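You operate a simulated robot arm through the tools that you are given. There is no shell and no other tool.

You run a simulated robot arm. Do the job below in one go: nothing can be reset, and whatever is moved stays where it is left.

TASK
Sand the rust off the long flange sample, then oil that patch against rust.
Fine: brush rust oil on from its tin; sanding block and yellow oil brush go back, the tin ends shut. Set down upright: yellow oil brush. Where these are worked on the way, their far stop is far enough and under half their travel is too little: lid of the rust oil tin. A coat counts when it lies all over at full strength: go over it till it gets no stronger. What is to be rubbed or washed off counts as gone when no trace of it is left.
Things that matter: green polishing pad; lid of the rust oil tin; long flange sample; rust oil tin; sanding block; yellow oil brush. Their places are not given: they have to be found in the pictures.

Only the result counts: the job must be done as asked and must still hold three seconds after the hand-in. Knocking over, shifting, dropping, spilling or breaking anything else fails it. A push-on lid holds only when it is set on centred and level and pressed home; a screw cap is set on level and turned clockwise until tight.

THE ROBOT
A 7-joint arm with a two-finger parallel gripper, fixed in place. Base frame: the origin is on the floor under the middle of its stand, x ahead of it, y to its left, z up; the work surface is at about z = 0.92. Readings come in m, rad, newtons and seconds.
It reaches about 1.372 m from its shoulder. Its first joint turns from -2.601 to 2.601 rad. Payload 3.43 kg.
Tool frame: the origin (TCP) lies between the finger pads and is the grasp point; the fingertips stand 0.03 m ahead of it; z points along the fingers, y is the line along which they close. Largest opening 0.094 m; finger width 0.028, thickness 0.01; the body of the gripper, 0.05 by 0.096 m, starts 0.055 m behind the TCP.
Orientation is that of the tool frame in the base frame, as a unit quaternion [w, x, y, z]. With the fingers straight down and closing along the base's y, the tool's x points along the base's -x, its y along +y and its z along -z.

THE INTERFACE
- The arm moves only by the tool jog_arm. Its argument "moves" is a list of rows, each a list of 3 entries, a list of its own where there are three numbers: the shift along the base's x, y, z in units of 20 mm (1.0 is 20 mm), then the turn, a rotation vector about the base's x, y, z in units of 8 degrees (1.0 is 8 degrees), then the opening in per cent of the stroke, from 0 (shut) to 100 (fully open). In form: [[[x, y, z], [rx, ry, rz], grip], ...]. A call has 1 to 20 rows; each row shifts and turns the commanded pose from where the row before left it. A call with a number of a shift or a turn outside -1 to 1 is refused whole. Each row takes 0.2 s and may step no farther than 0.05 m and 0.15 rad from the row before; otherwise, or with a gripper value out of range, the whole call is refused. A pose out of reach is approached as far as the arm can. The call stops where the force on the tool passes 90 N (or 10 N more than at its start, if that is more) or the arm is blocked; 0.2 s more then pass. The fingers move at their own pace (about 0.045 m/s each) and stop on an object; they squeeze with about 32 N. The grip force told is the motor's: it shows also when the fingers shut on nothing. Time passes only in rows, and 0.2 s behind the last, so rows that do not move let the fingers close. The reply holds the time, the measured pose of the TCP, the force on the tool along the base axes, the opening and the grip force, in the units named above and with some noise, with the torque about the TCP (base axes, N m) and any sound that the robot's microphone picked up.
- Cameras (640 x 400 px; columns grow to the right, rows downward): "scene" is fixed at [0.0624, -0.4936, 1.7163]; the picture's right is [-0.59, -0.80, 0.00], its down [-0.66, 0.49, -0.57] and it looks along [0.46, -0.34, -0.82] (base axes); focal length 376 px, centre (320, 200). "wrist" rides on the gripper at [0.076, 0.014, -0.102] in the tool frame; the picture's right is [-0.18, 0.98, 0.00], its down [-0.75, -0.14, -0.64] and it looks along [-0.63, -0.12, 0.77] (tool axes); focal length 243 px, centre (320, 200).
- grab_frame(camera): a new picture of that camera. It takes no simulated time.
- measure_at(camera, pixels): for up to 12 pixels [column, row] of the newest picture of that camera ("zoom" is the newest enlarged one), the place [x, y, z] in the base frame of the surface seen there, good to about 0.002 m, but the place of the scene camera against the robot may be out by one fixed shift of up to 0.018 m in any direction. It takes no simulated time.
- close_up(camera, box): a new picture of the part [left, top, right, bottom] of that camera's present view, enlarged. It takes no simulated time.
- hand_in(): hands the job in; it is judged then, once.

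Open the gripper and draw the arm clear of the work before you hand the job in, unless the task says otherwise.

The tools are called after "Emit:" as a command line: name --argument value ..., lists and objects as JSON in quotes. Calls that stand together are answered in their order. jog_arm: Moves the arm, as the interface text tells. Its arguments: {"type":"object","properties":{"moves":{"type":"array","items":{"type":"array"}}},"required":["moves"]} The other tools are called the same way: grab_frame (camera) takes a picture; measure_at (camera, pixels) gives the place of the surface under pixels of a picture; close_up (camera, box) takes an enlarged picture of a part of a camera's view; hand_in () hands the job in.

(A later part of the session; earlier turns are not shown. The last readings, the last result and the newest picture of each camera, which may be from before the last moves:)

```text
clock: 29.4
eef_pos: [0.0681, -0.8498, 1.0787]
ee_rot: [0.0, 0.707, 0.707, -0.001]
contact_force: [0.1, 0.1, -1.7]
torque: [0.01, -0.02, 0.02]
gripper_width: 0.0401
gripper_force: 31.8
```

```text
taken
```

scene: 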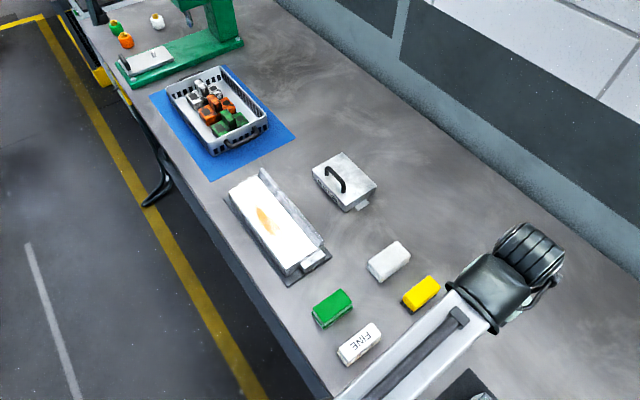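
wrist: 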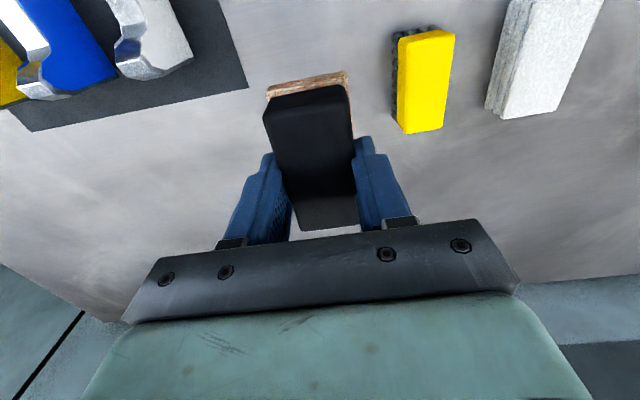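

The block is held level; its sole is 47 mm below the TCP. I carry it at z≈1.10 to above the near end of the rust.

Emit:
jog_arm --moves '[[[0.5, 0.2, 0.5], [0, 0, 0], 0], [[1, 0.49, 0.5], [0, 0, 0], 0], [[1, 0.49, 0], [0, 0, 0], 0], [[1, 0.49, 0], [0, 0, 0], 0], [[1, 0.49, 0], [0, 0, 0], 0], [[1, 0.49, 0], [0, 0, 0], 0], [[1, 0.49, 0], [0, 0, 0], 0], [[1, 0.49, 0], [0, 0, 0], 0], [[1, 0.49, 0], [0, 0, 0], 0], [[1, 0.49, 0], [0, 0, 0], 0], [[1, 0.49, 0], [0, 0, 0], 0], [[1, 0.49, 0], [0, 0, 0], 0], [[1, 0.49, 0], [0, 0, 0], 0], [[1, 0.49, 0], [0, 0, 0], 0], [[1, 0.49, 0], [0, 0, 0], 0], [[1, 0.49, 0], [0, 0, 0], 0], [[1, 0.49, 0], [0, 0, 0], 0], [[1, 0.49, 0], [0, 0, 0], 0], [[0.1, 0.07, 0], [0, 0, 0], 0]]'

Emit:
grab_frame --camera "wrist"

```text
clock: 33.4
eef_pos: [0.4218, -0.6789, 1.0967]
ee_rot: [0.001, 0.707, 0.707, -0.001]
contact_force: [-0.1, 0.2, -1.5]
torque: [0.0, 0.03, 0.01]
gripper_width: 0.0401
gripper_force: 32.0
```

```text
taken
```

wrist: 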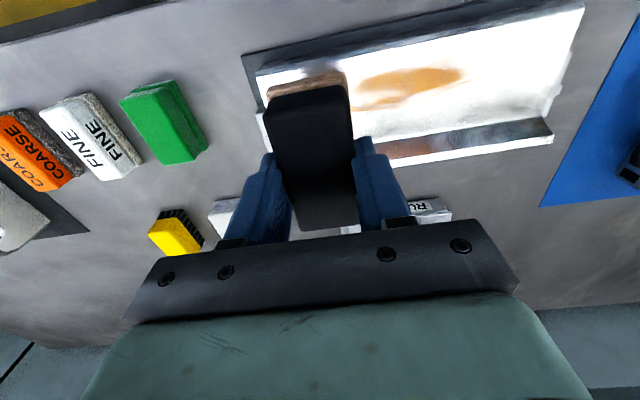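

The block hangs over the near end of the sample; the rust shows at (410,85). I descend to just above contact.

Emit:
jog_arm --moves '[[[0, 0, -1], [0, 0, 0], 0], [[0, 0, -1], [0, 0, 0], 0], [[0, 0, -1], [0, 0, 0], 0], [[0, 0, -0.9], [0, 0, 0], 0], [[0, 0, -0.1], [0, 0, 0], 0]]'

```text
clock: 34.6
eef_pos: [0.4215, -0.6784, 1.0181]
ee_rot: [0.001, 0.706, 0.708, -0.001]
contact_force: [-0.1, 0.7, -1.2]
torque: [0.01, 0.03, 0.02]
gripper_width: 0.0403
gripper_force: 32.0
```

No contact yet at z 1.018. I lower in small steps to touch.

Emit:
jog_arm --moves '[[[0, 0, -0.1], [0, 0, 0], 0], [[0, 0, -0.1], [0, 0, 0], 0], [[0, 0, 0], [0, 0, 0], 0]]'

```text
clock: 35.4
eef_pos: [0.4205, -0.6784, 1.0144]
ee_rot: [0.003, 0.707, 0.707, 0.0]
contact_force: [0.5, -2.7, 32.4]
torque: [0.49, 0.11, 0.03]
gripper_width: 0.0404
gripper_force: 31.9
```

Contact with 32 N at z 1.0144. I ease off slightly and take a first stroke along +x over the patch.

Emit:
jog_arm --moves '[[[0, 0, 0.03], [0, 0, 0], 0], [[0.8, 0, 0], [0, 0, 0], 0], [[0.8, 0, 0], [0, 0, 0], 0], [[0.8, 0, 0], [0, 0, 0], 0], [[0.8, 0, 0], [0, 0, 0], 0], [[0.8, 0, 0], [0, 0, 0], 0], [[0.8, 0, 0], [0, 0, 0], 0], [[0.8, 0, 0], [0, 0, 0], 0], [[0.8, 0, 0], [0, 0, 0], 0], [[0.8, 0, 0], [0, 0, 0], 0], [[0.8, 0, 0], [0, 0, 0], 0], [[0.8, 0, 0], [0, 0, 0], 0]]'

Emit:
grab_frame --camera "wrist"

```text
clock: 38.0
eef_pos: [0.5955, -0.6784, 1.0152]
ee_rot: [0.001, 0.707, 0.708, -0.001]
contact_force: [-14.8, 0.3, 42.3]
torque: [0.18, 0.56, 0.09]
gripper_width: 0.0402
gripper_force: 31.9
```

```text
taken
```

wrist: 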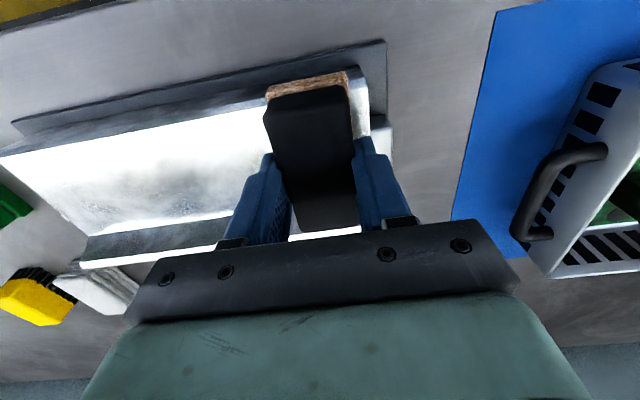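

The rust is visibly gone behind the block after one stroke, so the block works. I go back and forth several times, with slightly less pressure.

Emit:
jog_arm --moves '[[[0, 0, 0.04], [0, 0, 0], 0], [[-1, 0, 0], [0, 0, 0], 0], [[-1, 0, 0], [0, 0, 0], 0], [[-1, 0, 0], [0, 0, 0], 0], [[-1, 0, 0], [0, 0, 0], 0], [[-1, 0, 0], [0, 0, 0], 0], [[-1, 0, 0], [0, 0, 0], 0], [[-1, 0, 0], [0, 0, 0], 0], [[-1, 0, 0], [0, 0, 0], 0], [[-0.8, 0, 0], [0, 0, 0], 0], [[1, 0, 0], [0, 0, 0], 0], [[1, 0, 0], [0, 0, 0], 0], [[1, 0, 0], [0, 0, 0], 0], [[1, 0, 0], [0, 0, 0], 0], [[1, 0, 0], [0, 0, 0], 0], [[1, 0, 0], [0, 0, 0], 0], [[1, 0, 0], [0, 0, 0], 0], [[1, 0, 0], [0, 0, 0], 0], [[0.8, 0, 0], [0, 0, 0], 0]]'

Emit:
jog_arm --moves '[[[-1, 0, 0], [0, 0, 0], 0], [[-1, 0, 0], [0, 0, 0], 0], [[-1, 0, 0], [0, 0, 0], 0], [[-1, 0, 0], [0, 0, 0], 0], [[-1, 0, 0], [0, 0, 0], 0], [[-1, 0, 0], [0, 0, 0], 0], [[-1, 0, 0], [0, 0, 0], 0], [[-1, 0, 0], [0, 0, 0], 0], [[-0.8, 0, 0], [0, 0, 0], 0]]'

Emit:
grab_frame --camera "wrist"

Emit:
grab_frame --camera "scene"

```text
clock: 42.0
eef_pos: [0.5958, -0.6792, 1.0142]
ee_rot: [0.001, 0.707, 0.707, -0.001]
contact_force: [-4.9, -0.6, 14.0]
torque: [0.13, 0.22, 0.08]
gripper_width: 0.0402
gripper_force: 32.1
```

```text
clock: 44.0
eef_pos: [0.421, -0.6774, 1.0157]
ee_rot: [0.001, 0.707, 0.707, -0.001]
contact_force: [2.8, 0.8, 9.3]
torque: [0.11, -0.09, -0.05]
gripper_width: 0.0403
gripper_force: 31.6
```

```text
taken
```

wrist: 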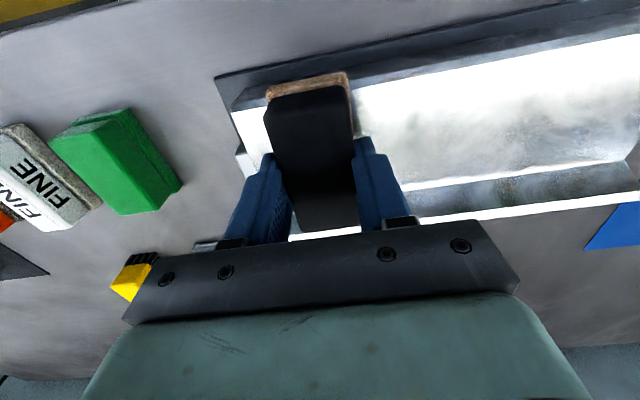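

```text
taken
```

scene: 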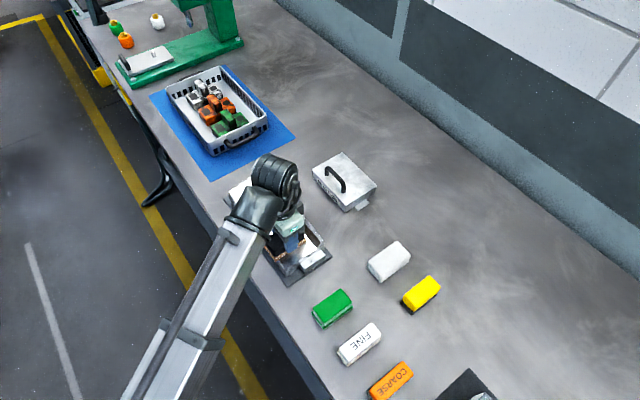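

The surface beyond the block looks clean now. I do two more full strokes with small sideways shifts to leave no trace, then lift.

Emit:
jog_arm --moves '[[[0, 0.25, 0], [0, 0, 0], 0], [[1, 0, 0], [0, 0, 0], 0], [[1, 0, 0], [0, 0, 0], 0], [[1, 0, 0], [0, 0, 0], 0], [[1, 0, 0], [0, 0, 0], 0], [[1, 0, 0], [0, 0, 0], 0], [[1, 0, 0], [0, 0, 0], 0], [[1, 0, 0], [0, 0, 0], 0], [[1, 0, 0], [0, 0, 0], 0], [[0.8, 0, 0], [0, 0, 0], 0], [[0, -0.5, 0], [0, 0, 0], 0], [[-1, 0, 0], [0, 0, 0], 0], [[-1, 0, 0], [0, 0, 0], 0], [[-1, 0, 0], [0, 0, 0], 0], [[-1, 0, 0], [0, 0, 0], 0], [[-1, 0, 0], [0, 0, 0], 0], [[-1, 0, 0], [0, 0, 0], 0], [[-1, 0, 0], [0, 0, 0], 0], [[-1, 0, 0], [0, 0, 0], 0], [[-0.8, 0, 0], [0, 0, 0], 0]]'

Emit:
jog_arm --moves '[[[0, 0.25, 0.5], [0, 0, 0], 0], [[0, 0, 1], [0, 0, 0], 0], [[-0.5, 0, 1], [0, 0, 0], 0], [[-1, 0, 1], [0, 0, 0], 0], [[-1, 0, 1], [0, 0, 0], 0], [[-1, 0, 0], [0, 0, 0], 0]]'

Emit:
grab_frame --camera "wrist"

Emit:
grab_frame --camera "scene"

Emit:
close_up --camera "scene" --box '[220, 155, 340, 295]'

```text
clock: 48.2
eef_pos: [0.4219, -0.6827, 1.0145]
ee_rot: [0.002, 0.707, 0.707, -0.002]
contact_force: [4.5, -0.7, 13.8]
torque: [0.17, -0.18, -0.15]
gripper_width: 0.0403
gripper_force: 32.1
```

```text
clock: 49.6
eef_pos: [0.3521, -0.6783, 1.1042]
ee_rot: [0.001, 0.707, 0.707, 0.0]
contact_force: [-0.3, 0.2, -0.4]
torque: [0.02, -0.02, 0.01]
gripper_width: 0.0402
gripper_force: 31.5
```

```text
taken
```

wrist: 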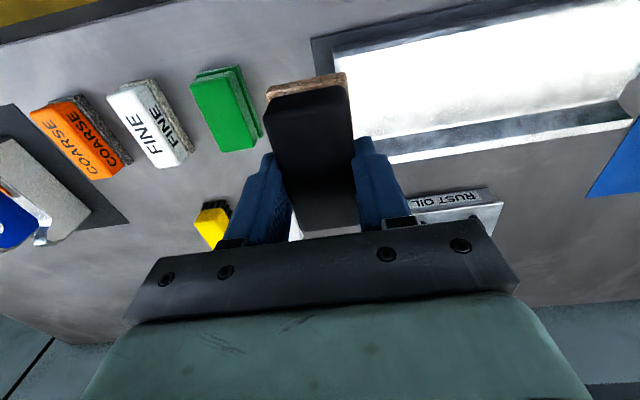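

```text
taken
```

scene: 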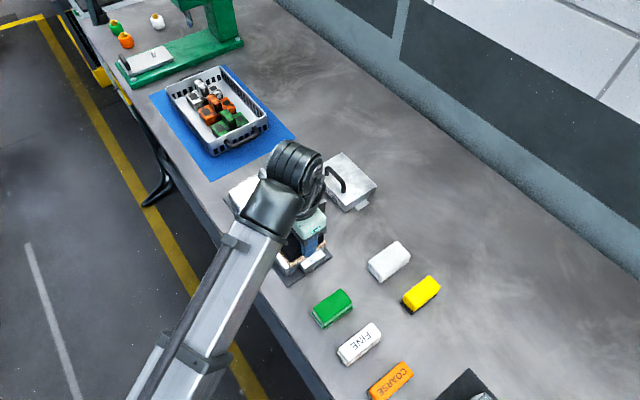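

```text
2.86 times, centred on (280, 225) of scene
```

zoom: 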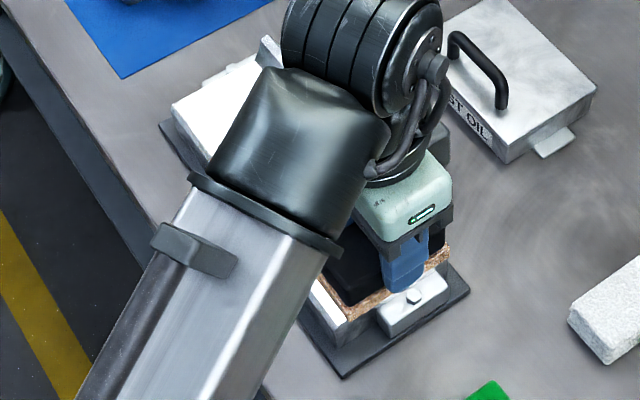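

The sample shows no orange from here; I enlarge it, then carry the block back a little and check again from the unobstructed scene camera.

Emit:
close_up --camera "wrist" --box '[320, 0, 640, 180]'

Emit:
jog_arm --moves '[[[-1, -0.5, 0], [0, 0, 0], 0], [[-1, -0.5, 0], [0, 0, 0], 0], [[-1, -0.5, 0], [0, 0, 0], 0], [[-1, -0.5, 0], [0, 0, 0], 0], [[-1, -0.5, 0], [0, 0, 0], 0], [[-1, -0.5, 0], [0, 0, 0], 0], [[-1, -0.5, 0], [0, 0, 0], 0], [[-1, -0.5, 0], [0, 0, 0], 0]]'

Emit:
close_up --camera "scene" --box '[220, 155, 340, 295]'

Emit:
grab_frame --camera "wrist"

```text
2.00 times, centred on (480, 90) of wrist
```

zoom: 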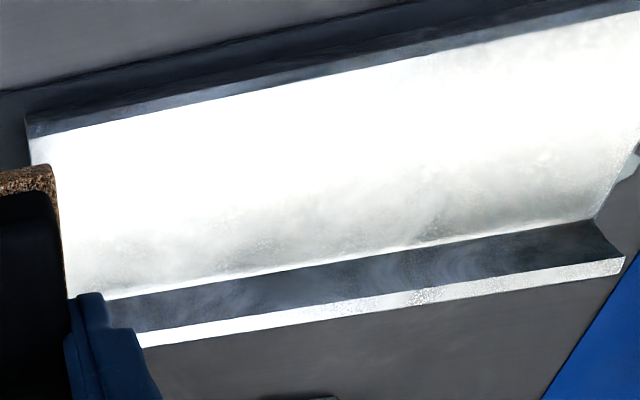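

```text
clock: 51.4
eef_pos: [0.1911, -0.7588, 1.1047]
ee_rot: [0.002, 0.707, 0.707, -0.001]
contact_force: [0.2, -0.7, -0.5]
torque: [-0.03, 0.01, 0.0]
gripper_width: 0.0402
gripper_force: 31.9
```

```text
2.86 times, centred on (280, 225) of scene
```

zoom: 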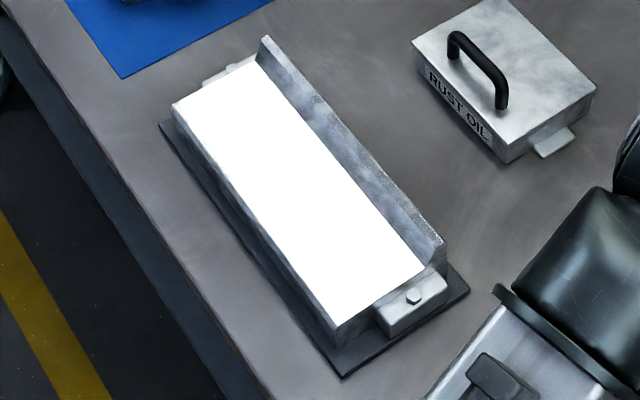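

```text
taken
```

wrist: 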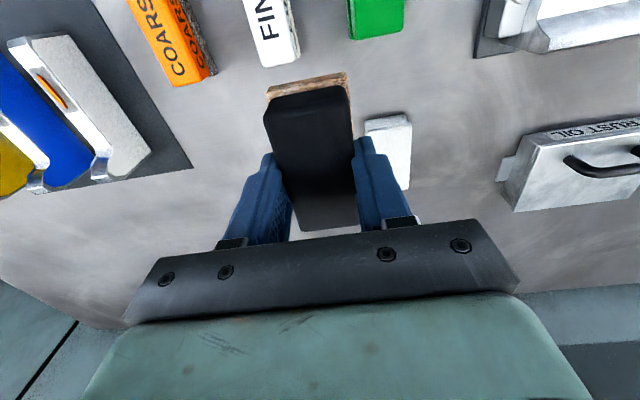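

No rust is left in the scene picture (will re-check from a glare-free angle). I carry the block above its old place at (0.070, −0.850).

Emit:
jog_arm --moves '[[[-0.865, -0.651, 0], [0, 0, 0], 0], [[-0.865, -0.651, 0], [0, 0, 0], 0], [[-0.865, -0.651, 0], [0, 0, 0], 0], [[-0.865, -0.651, 0], [0, 0, 0], 0], [[-0.865, -0.651, 0], [0, 0, 0], 0], [[-0.865, -0.651, 0], [0, 0, 0], 0], [[-0.865, -0.651, 0], [0, 0, 0], 0], [[0, 0, -1], [0, 0, 0], 0], [[0, 0, -1], [0, 0, 0], 0], [[0, 0, -1], [0, 0, 0], 0], [[0, 0, -1], [0, 0, 0], 0]]'

Emit:
grab_frame --camera "wrist"

```text
clock: 53.8
eef_pos: [0.0689, -0.8495, 1.0245]
ee_rot: [0.002, 0.707, 0.707, -0.001]
contact_force: [0.2, 0.6, -1.0]
torque: [-0.01, -0.01, 0.01]
gripper_width: 0.0401
gripper_force: 32.1
```

```text
taken
```

wrist: 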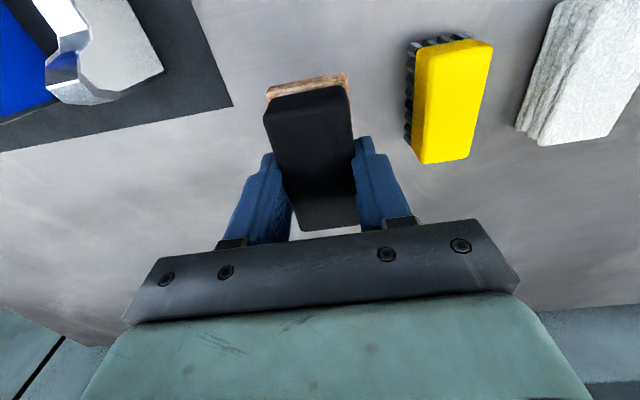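

The block is above its place at (0.069, −0.850). I lower to the bench gently.

Emit:
jog_arm --moves '[[[0.05, 0, -1], [0, 0, 0], 0], [[0, 0, -1], [0, 0, 0], 0], [[0, 0, -0.7], [0, 0, 0], 0], [[0, 0, -0.1], [0, 0, 0], 0], [[0, 0, 0], [0, 0, 0], 0]]'

```text
clock: 55.0
eef_pos: [0.0708, -0.851, 0.97]
ee_rot: [0.0, 0.707, 0.707, -0.001]
contact_force: [-0.5, 0.2, -0.1]
torque: [-0.01, 0.01, 0.01]
gripper_width: 0.0402
gripper_force: 31.9
```

Emit:
jog_arm --moves '[[[0, 0, -0.1], [0, 0, 0], 0], [[0, 0, -0.05], [0, 0, 0], 0], [[0, 0, 0], [0, 0, 0], 0]]'

```text
clock: 55.8
eef_pos: [0.0701, -0.8492, 0.9675]
ee_rot: [0.002, 0.707, 0.707, -0.002]
contact_force: [-0.4, -2.8, 17.8]
torque: [0.49, 0.01, 0.01]
gripper_width: 0.0401
gripper_force: 31.8
```

The block rests on the bench (17.8 N). I open the fingers and lift away.

Emit:
jog_arm --moves '[[[0, 0, 0.05], [0, 0, 0], 50], [[0, 0, 0], [0, 0, 0], 75], [[0, 0, 0], [0, 0, 0], 75], [[0, 0, 0], [0, 0, 0], 75], [[0, 0, 0.5], [0, 0, 0], 75], [[0, 0, 1], [0, 0, 0], 75], [[0, 0, 1], [0, 0, 0], 75], [[0, 0, 1], [0, 0, 0], 75], [[0, 0, 1], [0, 0, 0], 75], [[0, 0, 1], [0, 0, 0], 75], [[0, 0, 1], [0, 0, 0], 75], [[0, 0, 1], [0, 0, 0], 75], [[0, 0, 1], [0, 0, 0], 75]]'

Emit:
grab_frame --camera "wrist"

Emit:
grab_frame --camera "scene"

```text
clock: 58.6
eef_pos: [0.0707, -0.8494, 1.1357]
ee_rot: [0.002, 0.707, 0.707, -0.002]
contact_force: [-0.1, -0.7, 1.5]
torque: [-0.03, 0.01, 0.01]
gripper_width: 0.0705
gripper_force: 0.0
```

```text
taken
```

wrist: 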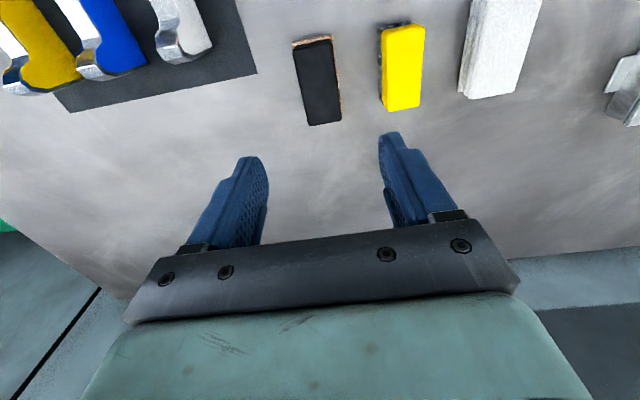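

```text
taken
```

scene: 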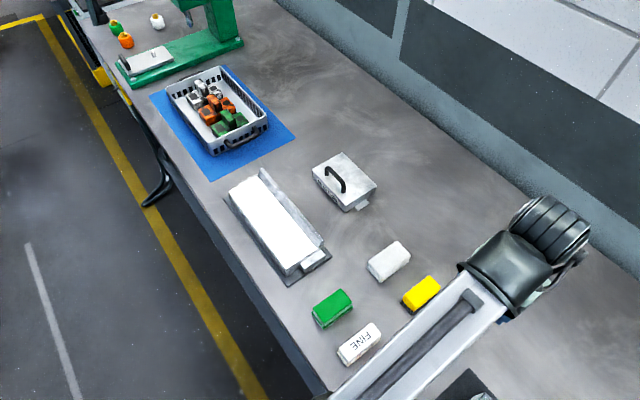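

The sanding block is back where it was. I turn the wrist back and go to the starting view, where the sample could be seen without glare.

Emit:
jog_arm --moves '[[[0.97, -0.06, 0.2], [0, 0, 0.5625], 90], [[0.97, -0.06, 0.2], [0, 0, 0.5625], 90], [[0.97, -0.06, 0.2], [0, 0, 0.5625], 90], [[0.97, -0.06, 0.2], [0, 0, 0.5625], 90], [[0.97, -0.06, 0.2], [0, 0, 0.5625], 90], [[0.97, -0.06, 0.2], [0, 0, 0.5625], 90], [[0.97, -0.06, 0.2], [0, 0, 0.5625], 90], [[0.97, -0.06, 0.2], [0, 0, 0.5625], 90], [[0.97, -0.06, 0.2], [0, 0, 0.5625], 90], [[0.97, -0.06, 0.2], [0, 0, 0.5625], 90], [[0.97, -0.06, 0.2], [0, 0, 0.5625], 90], [[0.97, -0.06, 0.2], [0, 0, 0.5625], 90], [[0.97, -0.06, 0.2], [0, 0, 0.5625], 90], [[0.97, -0.06, 0.2], [0, 0, 0.5625], 90], [[0.97, -0.06, 0.2], [0, 0, 0.5625], 90], [[0.97, -0.06, 0.2], [0, 0, 0.5625], 90], [[0.97, -0.06, 0.2], [0, 0, 0.5625], 90], [[0.97, -0.06, 0.2], [0, 0, 0.5625], 90], [[0.97, -0.06, 0.2], [0, 0, 0.5625], 90], [[0.97, -0.06, 0.2], [0, 0, 0.5625], 90]]'

Emit:
grab_frame --camera "wrist"

Emit:
close_up --camera "wrist" --box '[380, 0, 540, 160]'

```text
clock: 62.8
eef_pos: [0.4592, -0.8744, 1.2165]
ee_rot: [0.002, 0.0, 1.0, 0.001]
contact_force: [-0.3, -1.7, 0.2]
torque: [-0.04, 0.0, -0.01]
gripper_width: 0.0846
gripper_force: 0.0
```

```text
taken
```

wrist: 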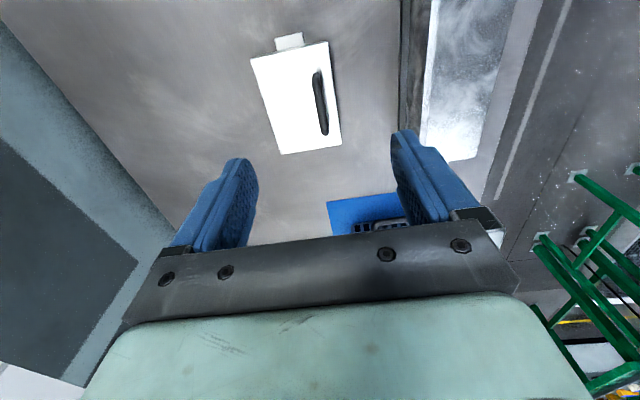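

```text
2.50 times, centred on (460, 80) of wrist
```

zoom: 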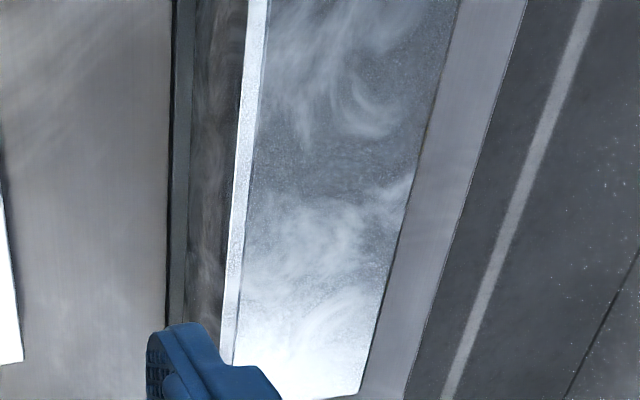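

From this glare-free angle the plate is bare metal: the rust is gone. I measure the handle once more before gripping it.

Emit:
measure_at --camera "wrist" --pixels '[[315, 73], [316, 80], [319, 90], [321, 100], [323, 115], [325, 130], [326, 134], [317, 100], [326, 100], [251, 58], [328, 42], [341, 147]]'

Emit:
close_up --camera "wrist" --box '[240, 25, 360, 160]'

```text
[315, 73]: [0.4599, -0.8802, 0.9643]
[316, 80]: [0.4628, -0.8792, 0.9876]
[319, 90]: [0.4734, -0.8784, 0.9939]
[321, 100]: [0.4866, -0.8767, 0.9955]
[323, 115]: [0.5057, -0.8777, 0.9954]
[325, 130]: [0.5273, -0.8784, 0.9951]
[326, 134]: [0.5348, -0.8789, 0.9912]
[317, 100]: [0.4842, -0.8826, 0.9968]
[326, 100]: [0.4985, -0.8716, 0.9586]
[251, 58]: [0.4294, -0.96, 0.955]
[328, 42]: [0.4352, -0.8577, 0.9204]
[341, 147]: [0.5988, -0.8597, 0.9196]
```

```text
2.96 times, centred on (300, 92) of wrist
```

zoom: 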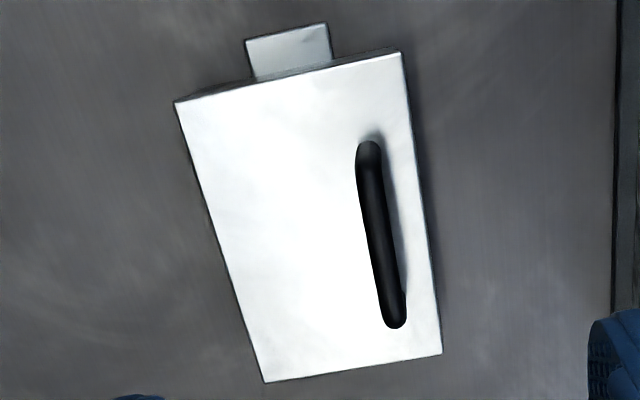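

The handle bar runs x 0.458–0.542 at y −0.880, z 0.985–0.997. I descend over its middle with the fingers part open.

Emit:
jog_arm --moves '[[[1, -0.15, -0.9], [0, 0, 0], 60], [[1, -0.13, -1], [0, 0, 0], 60], [[0.05, 0, -1], [0, 0, 0], 60], [[0, 0, -1], [0, 0, 0], 60], [[0, 0, -1], [0, 0, 0], 60], [[0, 0, -1], [0, 0, 0], 60], [[0, 0, -1], [0, 0, 0], 60], [[0, 0, -1], [0, 0, 0], 60], [[0, 0, -1], [0, 0, 0], 60], [[0, 0, -1], [0, 0, 0], 60], [[0, 0, -1], [0, 0, 0], 60], [[0, 0, 0], [0, 0, 0], 60]]'

Emit:
grab_frame --camera "wrist"

```text
clock: 65.4
eef_pos: [0.4991, -0.8795, 0.9977]
ee_rot: [0.001, 0.0, 1.0, 0.001]
contact_force: [0.0, 0.4, -0.1]
torque: [-0.02, -0.03, 0.02]
gripper_width: 0.0563
gripper_force: 0.0
```

```text
taken
```

wrist: 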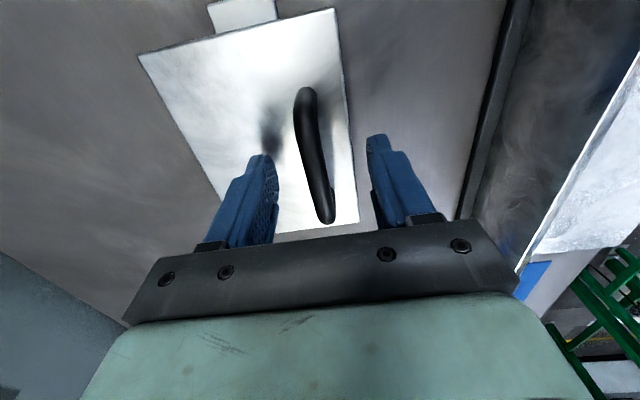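

The bar is between the fingers. I close on it.

Emit:
jog_arm --moves '[[[0, 0, 0], [0, 0, 0], 35], [[0, 0, 0], [0, 0, 0], 22], [[0, 0, 0], [0, 0, 0], 12], [[0, 0, 0], [0, 0, 0], 5], [[0, 0, 0], [0, 0, 0], 0], [[0, 0, 0], [0, 0, 0], 0]]'

```text
clock: 66.8
eef_pos: [0.4987, -0.8794, 0.9978]
ee_rot: [0.002, 0.0, 1.0, -0.001]
contact_force: [1.2, -13.6, 1.6]
torque: [-0.11, 0.08, 0.04]
gripper_width: 0.0115
gripper_force: 45.3
```

Gripped at 11.5 mm with a −13.6 N side force, so the bar lies a bit more to −y. I relieve this by 1 mm and lift 3 mm as a test.

Emit:
jog_arm --moves '[[[0, -0.05, 0], [0, 0, 0], 0], [[0, 0, 0], [0, 0, 0], 0]]'

Emit:
jog_arm --moves '[[[0, 0, 0.1], [0, 0, 0], 0], [[0, 0, 0.1], [0, 0, 0], 0], [[0, 0, 0], [0, 0, 0], 0]]'

```text
clock: 67.4
eef_pos: [0.5004, -0.8814, 0.9967]
ee_rot: [0.002, 0.0, 1.0, 0.001]
contact_force: [0.0, -8.6, 2.0]
torque: [-0.08, -0.1, -0.01]
gripper_width: 0.0114
gripper_force: 45.0
```

```text
clock: 68.2
eef_pos: [0.4994, -0.8802, 1.0015]
ee_rot: [0.001, 0.0, 1.0, 0.0]
contact_force: [-2.3, -13.6, -9.4]
torque: [-0.01, -0.46, 0.15]
gripper_width: 0.0117
gripper_force: 44.7
```

The handle went up ~4 mm with only 9 N. I check in the pictures how the lid moved.

Emit:
close_up --camera "scene" --box '[290, 130, 400, 220]'

Emit:
grab_frame --camera "wrist"

```text
4.44 times, centred on (345, 175) of scene
```

zoom: 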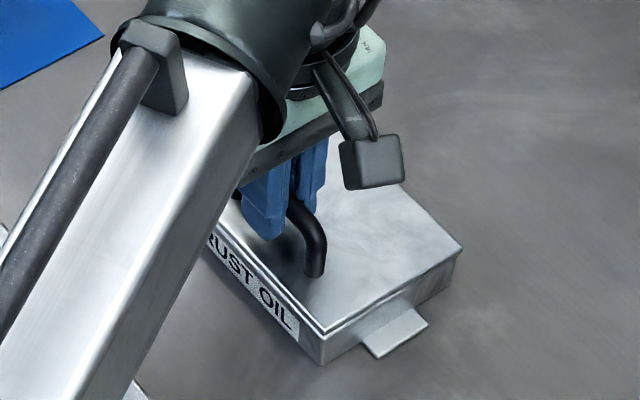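

```text
taken
```

wrist: 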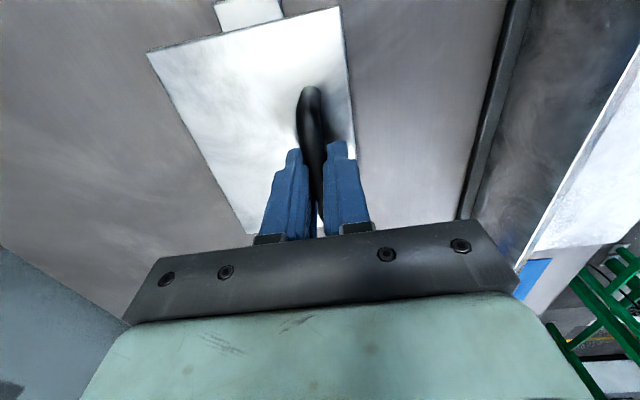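

The lid hinges along its −y side (its +y edge has risen). I follow the arc of the handle about the hinge near y −0.958, in small steps while watching the force.

Emit:
jog_arm --moves '[[[0, -0.34, 0.3], [0, 0, 0], 0], [[0, -0.485, 0.575], [0, 0, 0], 0], [[0, -0.575, 0.485], [0, 0, 0], 0]]'

Emit:
close_up --camera "scene" --box '[290, 130, 400, 220]'

```text
clock: 69.0
eef_pos: [0.4997, -0.9066, 1.0329]
ee_rot: [0.002, -0.001, 1.0, 0.001]
contact_force: [-5.7, 14.4, 16.0]
torque: [0.25, -0.53, 0.8]
gripper_width: 0.0113
gripper_force: 45.5
```

```text
4.44 times, centred on (345, 175) of scene
```

zoom: 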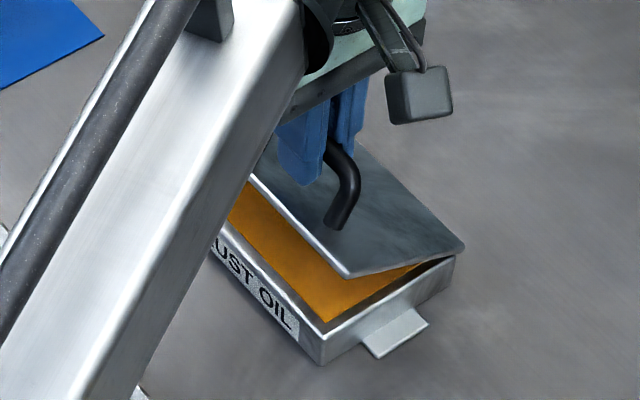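

The lid opens and the oil (amber) shows. The force is radially outward, so my arc is slightly tight; I continue with a little more radius.

Emit:
jog_arm --moves '[[[0, -0.31, 0.25], [0, 0, 0], 0], [[0, -0.31, 0.22], [0, 0, 0], 0], [[0, 0, 0], [0, 0, 0], 0]]'

```text
clock: 69.8
eef_pos: [0.4999, -0.919, 1.0398]
ee_rot: [0.002, 0.0, 1.0, 0.0]
contact_force: [-3.4, 11.1, 19.4]
torque: [0.16, -0.26, 1.21]
gripper_width: 0.0116
gripper_force: 45.4
```

Still 22 N radially outward; I give 2 mm more radius and read the force.

Emit:
jog_arm --moves '[[[0, 0.04, 0.09], [0, 0, 0], 0], [[0, 0, 0], [0, 0, 0], 0]]'

```text
clock: 70.4
eef_pos: [0.5005, -0.9205, 1.0407]
ee_rot: [0.001, 0.0, 1.0, -0.001]
contact_force: [-1.8, 1.8, 4.3]
torque: [0.04, -0.42, 1.33]
gripper_width: 0.0116
gripper_force: 45.1
```

Nearly force-free now. Refit hinge (y −0.961, z 0.958); I continue along the arc.

Emit:
jog_arm --moves '[[[0, -0.35, 0.17], [0, 0, 0], 0], [[0, -0.345, 0.125], [0, 0, 0], 0], [[0, -0.37, 0.1], [0, 0, 0], 0], [[0, -0.365, 0.07], [0, 0, 0], 0], [[0, 0, 0], [0, 0, 0], 0]]'

```text
clock: 71.6
eef_pos: [0.501, -0.9484, 1.0497]
ee_rot: [0.002, 0.0, 1.0, -0.001]
contact_force: [-2.9, 1.4, 0.4]
torque: [0.12, -0.47, 1.23]
gripper_width: 0.0117
gripper_force: 44.9
```

The arc fits (3 N). I continue toward and past the vertical.

Emit:
jog_arm --moves '[[[0, -0.38, 0.025], [0, 0, 0], 0], [[0, -0.375, 0.01], [0, 0, 0], 0], [[0, -0.375, -0.035], [0, 0, 0], 0], [[0, -0.375, -0.055], [0, 0, 0], 0], [[0, 0, 0], [0, 0, 0], 0]]'

Emit:
close_up --camera "scene" --box '[290, 110, 410, 220]'

```text
clock: 72.8
eef_pos: [0.4995, -0.978, 1.0496]
ee_rot: [0.001, 0.0, 1.0, 0.0]
contact_force: [4.5, 0.2, 3.2]
torque: [0.04, -0.47, 1.3]
gripper_width: 0.0119
gripper_force: 44.8
```

```text
3.64 times, centred on (350, 165) of scene
```

zoom: 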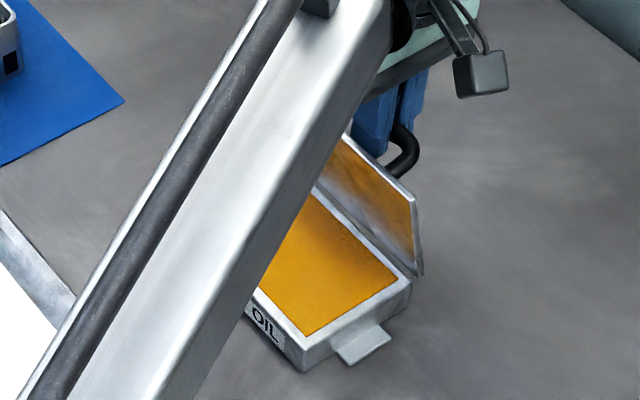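

The lid is at about 80°, oil surface fully visible. I continue past vertical toward the far stop, watching the force.

Emit:
jog_arm --moves '[[[0, -0.36, -0.1], [0, 0, 0], 0], [[0, -0.36, -0.12], [0, 0, 0], 0], [[0, -0.34, -0.16], [0, 0, 0], 0], [[0, -0.335, -0.185], [0, 0, 0], 0], [[0, 0, 0], [0, 0, 0], 0]]'

```text
clock: 74.0
eef_pos: [0.4991, -1.0088, 1.0385]
ee_rot: [0.002, 0.0, 1.0, -0.002]
contact_force: [2.1, -10.3, 17.5]
torque: [-0.05, -0.42, 1.18]
gripper_width: 0.012
gripper_force: 45.1
```

The 20 N is radial again, no stop yet at about 100°. I ease outward and go a little further.

Emit:
jog_arm --moves '[[[0, -0.03, 0.06], [0, 0, 0], 0], [[0, -0.31, -0.2], [0, 0, 0], 0], [[0, 0, 0], [0, 0, 0], 0]]'

```text
clock: 74.8
eef_pos: [0.4997, -1.0115, 1.0368]
ee_rot: [0.002, 0.0, 1.0, -0.001]
contact_force: [1.1, -3.6, 17.7]
torque: [0.04, -0.5, 1.18]
gripper_width: 0.0121
gripper_force: 45.0
```

Mostly radial still. I shift outward by 1 mm and read again.

Emit:
jog_arm --moves '[[[0, -0.03, 0.06], [0, 0, 0], 0], [[0, 0, 0], [0, 0, 0], 0]]'

Emit:
close_up --camera "scene" --box '[290, 110, 410, 220]'

Emit:
grab_frame --camera "wrist"

```text
clock: 75.4
eef_pos: [0.4994, -1.0126, 1.0358]
ee_rot: [0.001, 0.0, 1.0, 0.002]
contact_force: [0.2, 8.8, 4.7]
torque: [0.04, -0.69, 1.21]
gripper_width: 0.0118
gripper_force: 44.9
```

```text
3.64 times, centred on (350, 165) of scene
```

zoom: 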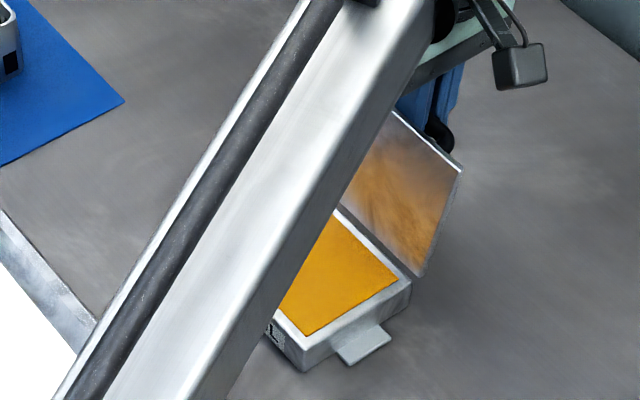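

```text
taken
```

wrist: 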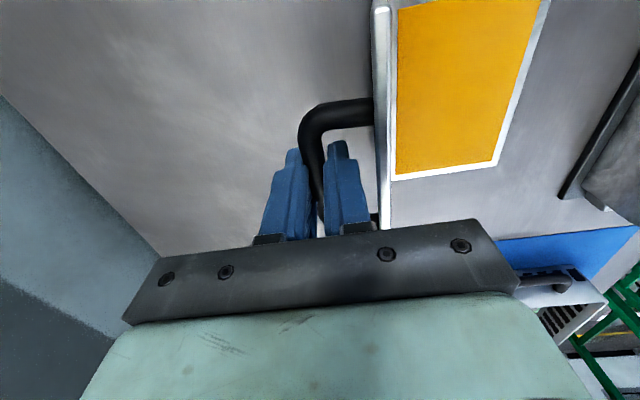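

The lid leans past the vertical. I push 3 mm further along the arc to see if the stop is reached.

Emit:
jog_arm --moves '[[[0, -0.12, -0.09], [0, 0, 0], 0], [[0, 0, 0], [0, 0, 0], 0]]'

```text
clock: 76.0
eef_pos: [0.5002, -1.0131, 1.0357]
ee_rot: [0.001, -0.001, 1.0, 0.001]
contact_force: [-4.6, 30.9, 8.2]
torque: [0.24, -0.66, 1.16]
gripper_width: 0.0123
gripper_force: 45.3
```

The force rises to 31 N with no motion: far stop reached at about 103°. I back off slightly and open the fingers just enough.

Emit:
jog_arm --moves '[[[0, 0.11, 0.08], [0, 0, 0], 0], [[0, 0, 0], [0, 0, 0], 14], [[0, 0, 0], [0, 0, 0], 20], [[0, 0, 0], [0, 0, 0], 22], [[0, 0, 0], [0, 0, 0], 22]]'

Emit:
grab_frame --camera "wrist"

```text
clock: 77.2
eef_pos: [0.5003, -1.0152, 1.0369]
ee_rot: [0.002, 0.0, 1.0, 0.0]
contact_force: [-0.2, 0.2, 0.5]
torque: [0.04, -0.01, 0.01]
gripper_width: 0.0207
gripper_force: 0.2
```

```text
taken
```

wrist: 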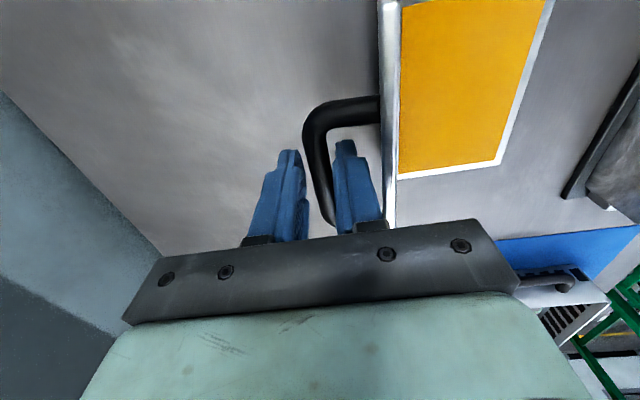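

The bar now sits close to the +y finger; I shift 2 mm to +y and lift straight out.

Emit:
jog_arm --moves '[[[0, 0.1, 0], [0, 0, 0], 22], [[0, 0, 0.4], [0, 0, 0], 22], [[0, 0, 0.4], [0, 0, 0], 22], [[0, 0, 0.5], [0, 0, 0], 22]]'

Emit:
grab_frame --camera "wrist"

```text
clock: 78.2
eef_pos: [0.4998, -1.0129, 1.0615]
ee_rot: [0.001, 0.0, 1.0, 0.0]
contact_force: [0.4, -0.1, 0.0]
torque: [-0.01, 0.0, 0.01]
gripper_width: 0.0206
gripper_force: 0.1
```

```text
taken
```

wrist: 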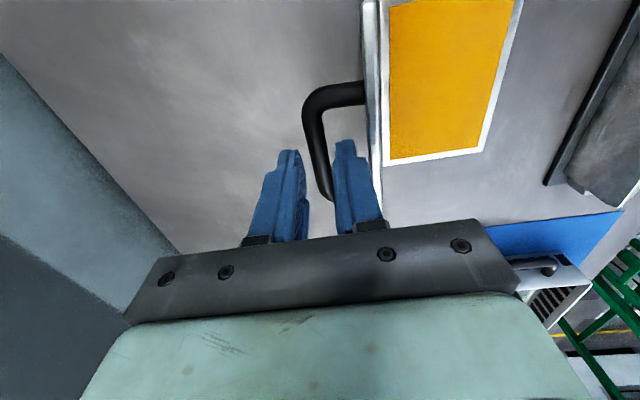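

No contact; I lift on up clear of the handle and lid and check that the lid stays open.

Emit:
jog_arm --moves '[[[0, 0, 0.6], [0, 0, 0], 22], [[0, 0, 1], [0, 0, 0], 22], [[0, 0, 1], [0, 0, 0], 40], [[0, 0, 1], [0, 0, 0], 60], [[0, 0.5, 1], [0, 0, 0], 75]]'

Emit:
grab_frame --camera "wrist"

Emit:
grab_frame --camera "scene"

```text
clock: 79.4
eef_pos: [0.4997, -1.0017, 1.155]
ee_rot: [0.002, 0.0, 1.0, 0.001]
contact_force: [0.4, 0.0, -0.5]
torque: [0.04, -0.02, -0.02]
gripper_width: 0.0704
gripper_force: 0.1
```

```text
taken
```

wrist: 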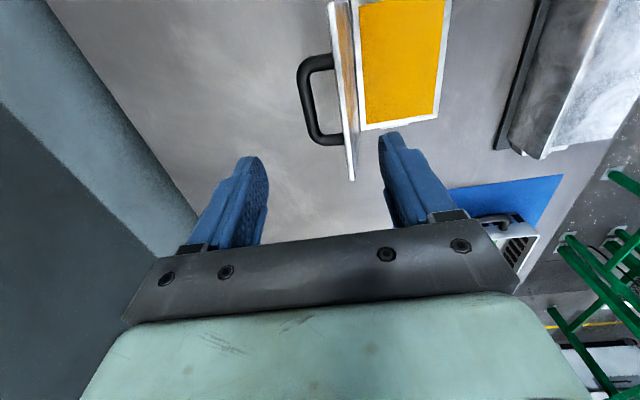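

```text
taken
```

scene: 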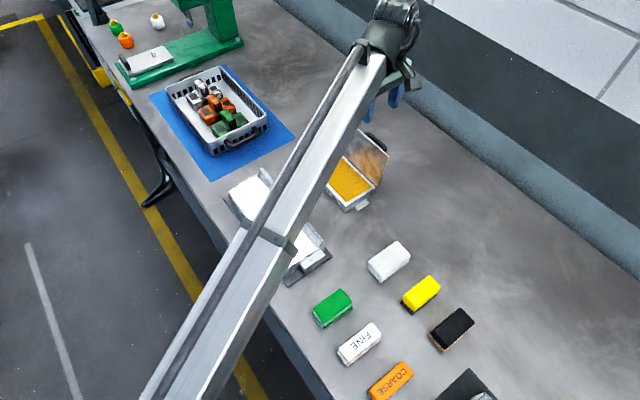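

The lid stays open. I measure the oil surface, rim and lid in this view.

Emit:
measure_at --camera "wrist" --pixels '[[400, 60], [370, 20], [430, 20], [370, 115], [425, 105], [362, 126], [438, 110], [445, 40], [400, 122], [352, 175], [340, 8], [325, 62]]'

Emit:
close_up --camera "wrist" --box '[290, 0, 470, 190]'

```text
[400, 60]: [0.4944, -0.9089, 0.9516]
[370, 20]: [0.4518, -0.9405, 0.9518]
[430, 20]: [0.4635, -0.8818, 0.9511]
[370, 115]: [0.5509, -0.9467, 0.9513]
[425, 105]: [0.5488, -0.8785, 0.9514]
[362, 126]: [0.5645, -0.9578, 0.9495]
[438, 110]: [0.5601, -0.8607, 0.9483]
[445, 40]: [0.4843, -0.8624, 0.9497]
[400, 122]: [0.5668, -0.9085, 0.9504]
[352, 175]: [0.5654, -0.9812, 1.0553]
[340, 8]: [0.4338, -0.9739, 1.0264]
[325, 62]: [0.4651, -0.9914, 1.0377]
```

```text
2.11 times, centred on (380, 95) of wrist
```

zoom: 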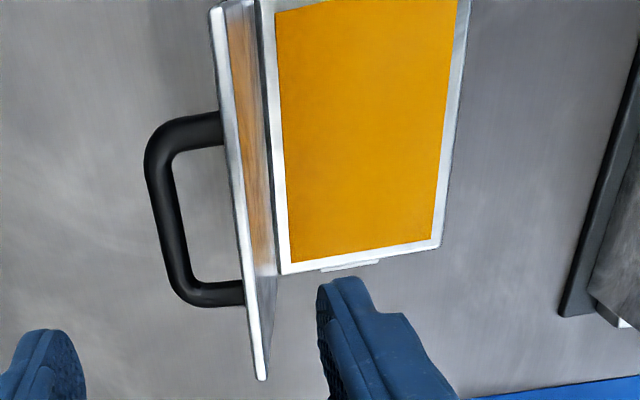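

The oil lies at z≈0.9515, level with the rim (0.950), over x 0.44–0.56, y −0.953…−0.868. Next I go back to the yellow brush with the wrist yawed −90°.

Emit:
jog_arm --moves '[[[-0.944, 0.424, 0], [0, 0, -0.625], 75], [[-0.944, 0.424, 0], [0, 0, -0.625], 75], [[-0.944, 0.424, 0], [0, 0, -0.625], 75], [[-0.944, 0.424, 0], [0, 0, -0.625], 75], [[-0.944, 0.424, 0], [0, 0, -0.625], 75], [[-0.944, 0.424, 0], [0, 0, -0.625], 75], [[-0.944, 0.424, 0], [0, 0, -0.625], 75], [[-0.944, 0.424, 0], [0, 0, -0.625], 75], [[-0.944, 0.424, 0], [0, 0, -0.625], 75], [[-0.944, 0.424, 0], [0, 0, -0.625], 75], [[-0.944, 0.424, 0], [0, 0, -0.625], 75], [[-0.944, 0.424, 0], [0, 0, -0.625], 75], [[-0.944, 0.424, 0], [0, 0, -0.625], 75], [[-0.944, 0.424, 0], [0, 0, -0.625], 75], [[-0.944, 0.424, 0], [0, 0, -0.625], 75], [[-0.944, 0.424, 0], [0, 0, -0.625], 75], [[-0.944, 0.424, 0], [0, 0, -0.625], 75], [[-0.944, 0.424, 0], [0, 0, -0.625], 75]]'

Emit:
grab_frame --camera "wrist"

Emit:
close_up --camera "wrist" --box '[240, 20, 400, 140]'

```text
clock: 83.2
eef_pos: [0.1609, -0.8485, 1.153]
ee_rot: [0.0, 0.707, 0.707, -0.001]
contact_force: [-0.2, 0.4, 0.8]
torque: [-0.02, 0.02, 0.04]
gripper_width: 0.0702
gripper_force: 0.0
```

```text
taken
```

wrist: 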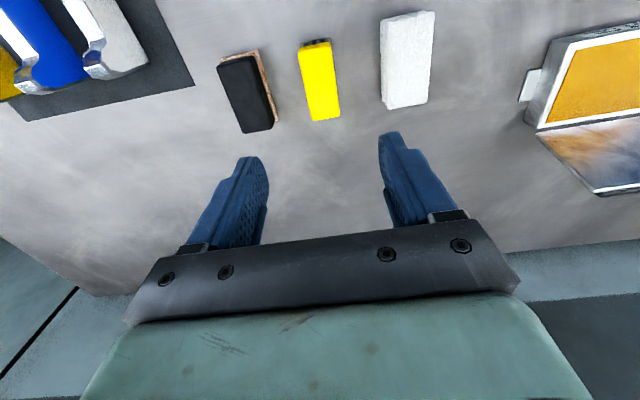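

```text
3.33 times, centred on (320, 80) of wrist
```

zoom: 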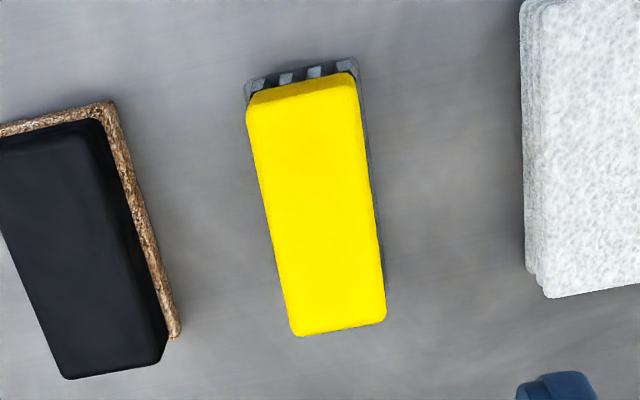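

I measure the brush's edges and its neighbours' facing edges.

Emit:
measure_at --camera "zoom" --pixels '[[266, 200], [370, 200], [250, 115], [358, 95], [293, 325], [383, 310], [310, 92], [340, 330], [300, 70], [524, 150], [178, 320], [318, 210]]'

```text
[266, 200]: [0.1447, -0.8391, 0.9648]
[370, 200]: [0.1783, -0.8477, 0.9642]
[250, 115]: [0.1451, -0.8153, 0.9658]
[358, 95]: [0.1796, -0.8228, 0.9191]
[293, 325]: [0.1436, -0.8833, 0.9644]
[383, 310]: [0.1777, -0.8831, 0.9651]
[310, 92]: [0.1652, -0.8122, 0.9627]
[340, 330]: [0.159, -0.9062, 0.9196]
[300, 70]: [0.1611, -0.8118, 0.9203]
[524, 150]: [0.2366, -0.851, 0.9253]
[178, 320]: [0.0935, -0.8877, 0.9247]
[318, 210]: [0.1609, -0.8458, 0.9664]
```

Brush centre (0.161, −0.849), top 0.966. I descend to TCP z≈0.970 so that the fingertips stay on the yellow body above the bristles.

Emit:
jog_arm --moves '[[[0, 0, -1], [0, 0, 0], 75], [[0, 0, -1], [0, 0, 0], 75], [[0, 0, -1], [0, 0, 0], 75], [[0, 0, -1], [0, 0, 0], 75], [[0, 0, -1], [0, 0, 0], 75], [[0, 0, -1], [0, 0, 0], 75], [[0, 0, -1], [0, 0, 0], 75], [[0, 0, -1], [0, 0, 0], 75], [[0, 0, -1], [0, 0, 0], 75], [[0, 0, -0.15], [0, 0, 0], 75], [[0, 0, 0], [0, 0, 0], 75]]'

Emit:
grab_frame --camera "wrist"

```text
clock: 85.6
eef_pos: [0.1593, -0.8487, 0.9707]
ee_rot: [0.001, 0.707, 0.707, -0.002]
contact_force: [-0.1, 0.2, 0.4]
torque: [-0.02, 0.03, 0.0]
gripper_width: 0.0706
gripper_force: 0.1
```

```text
taken
```

wrist: 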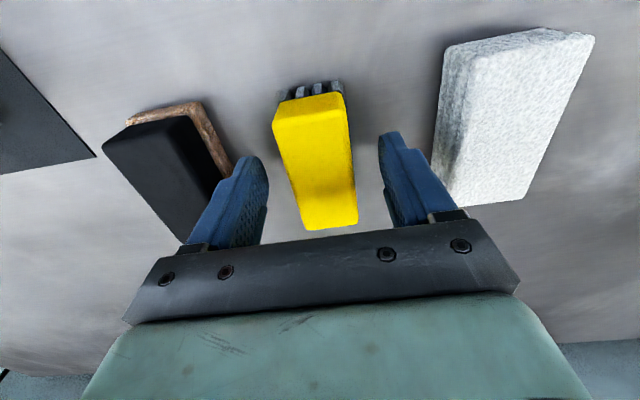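

The brush is centred between the fingers. I close on it and lift.

Emit:
jog_arm --moves '[[[0, 0, 0], [0, 0, 0], 50], [[0, 0, 0], [0, 0, 0], 30], [[0, 0, 0], [0, 0, 0], 20], [[0, 0, 0], [0, 0, 0], 10], [[0, 0, 0], [0, 0, 0], 0], [[0, 0, 0], [0, 0, 0], 0]]'

Emit:
jog_arm --moves '[[[0, 0, 0.4], [0, 0, 0], 0], [[0, 0, 1], [0, 0, 0], 0], [[0, 0, 1], [0, 0, 0], 0], [[0, 0, 1], [0, 0, 0], 0], [[0, 0, 1], [0, 0, 0], 0], [[0, 0, 1], [0, 0, 0], 0], [[0, 0, 1], [0, 0, 0], 0]]'

Emit:
grab_frame --camera "wrist"

```text
clock: 87.0
eef_pos: [0.1597, -0.8487, 0.9711]
ee_rot: [0.001, 0.707, 0.707, -0.001]
contact_force: [0.6, 0.4, 0.5]
torque: [0.07, 0.0, -0.03]
gripper_width: 0.0351
gripper_force: 31.8
```

```text
clock: 88.6
eef_pos: [0.1599, -0.8495, 1.1002]
ee_rot: [0.001, 0.707, 0.707, -0.001]
contact_force: [-0.7, 0.6, -1.1]
torque: [-0.01, 0.04, -0.01]
gripper_width: 0.0349
gripper_force: 32.1
```

```text
taken
```

wrist: 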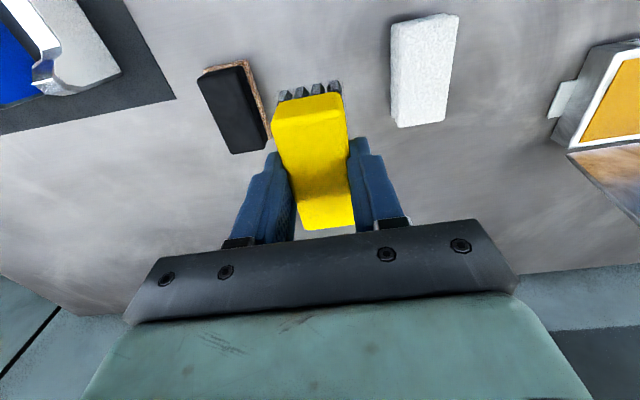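

The brush is held upright. I carry it over the open tin to (0.499, −0.910).

Emit:
jog_arm --moves '[[[0.997, -0.179, 0], [0, 0, 0], 0], [[0.997, -0.179, 0], [0, 0, 0], 0], [[0.997, -0.179, 0], [0, 0, 0], 0], [[0.997, -0.179, 0], [0, 0, 0], 0], [[0.997, -0.179, 0], [0, 0, 0], 0], [[0.997, -0.179, 0], [0, 0, 0], 0], [[0.997, -0.179, 0], [0, 0, 0], 0], [[0.997, -0.179, 0], [0, 0, 0], 0], [[0.997, -0.179, 0], [0, 0, 0], 0], [[0.997, -0.179, 0], [0, 0, 0], 0], [[0.997, -0.179, 0], [0, 0, 0], 0], [[0.997, -0.179, 0], [0, 0, 0], 0], [[0.997, -0.179, 0], [0, 0, 0], 0], [[0.997, -0.179, 0], [0, 0, 0], 0], [[0.997, -0.179, 0], [0, 0, 0], 0], [[0.997, -0.179, 0], [0, 0, 0], 0], [[0.997, -0.179, 0], [0, 0, 0], 0]]'

Emit:
grab_frame --camera "wrist"

```text
clock: 92.2
eef_pos: [0.4982, -0.9096, 1.1]
ee_rot: [0.001, 0.707, 0.707, -0.001]
contact_force: [0.0, -0.8, -1.4]
torque: [-0.02, -0.01, 0.02]
gripper_width: 0.0352
gripper_force: 32.0
```

```text
taken
```

wrist: 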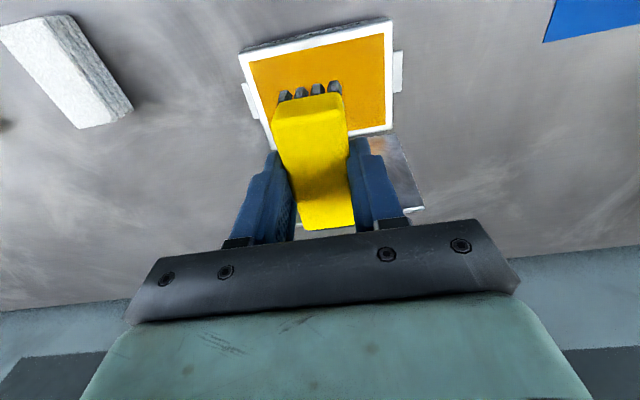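

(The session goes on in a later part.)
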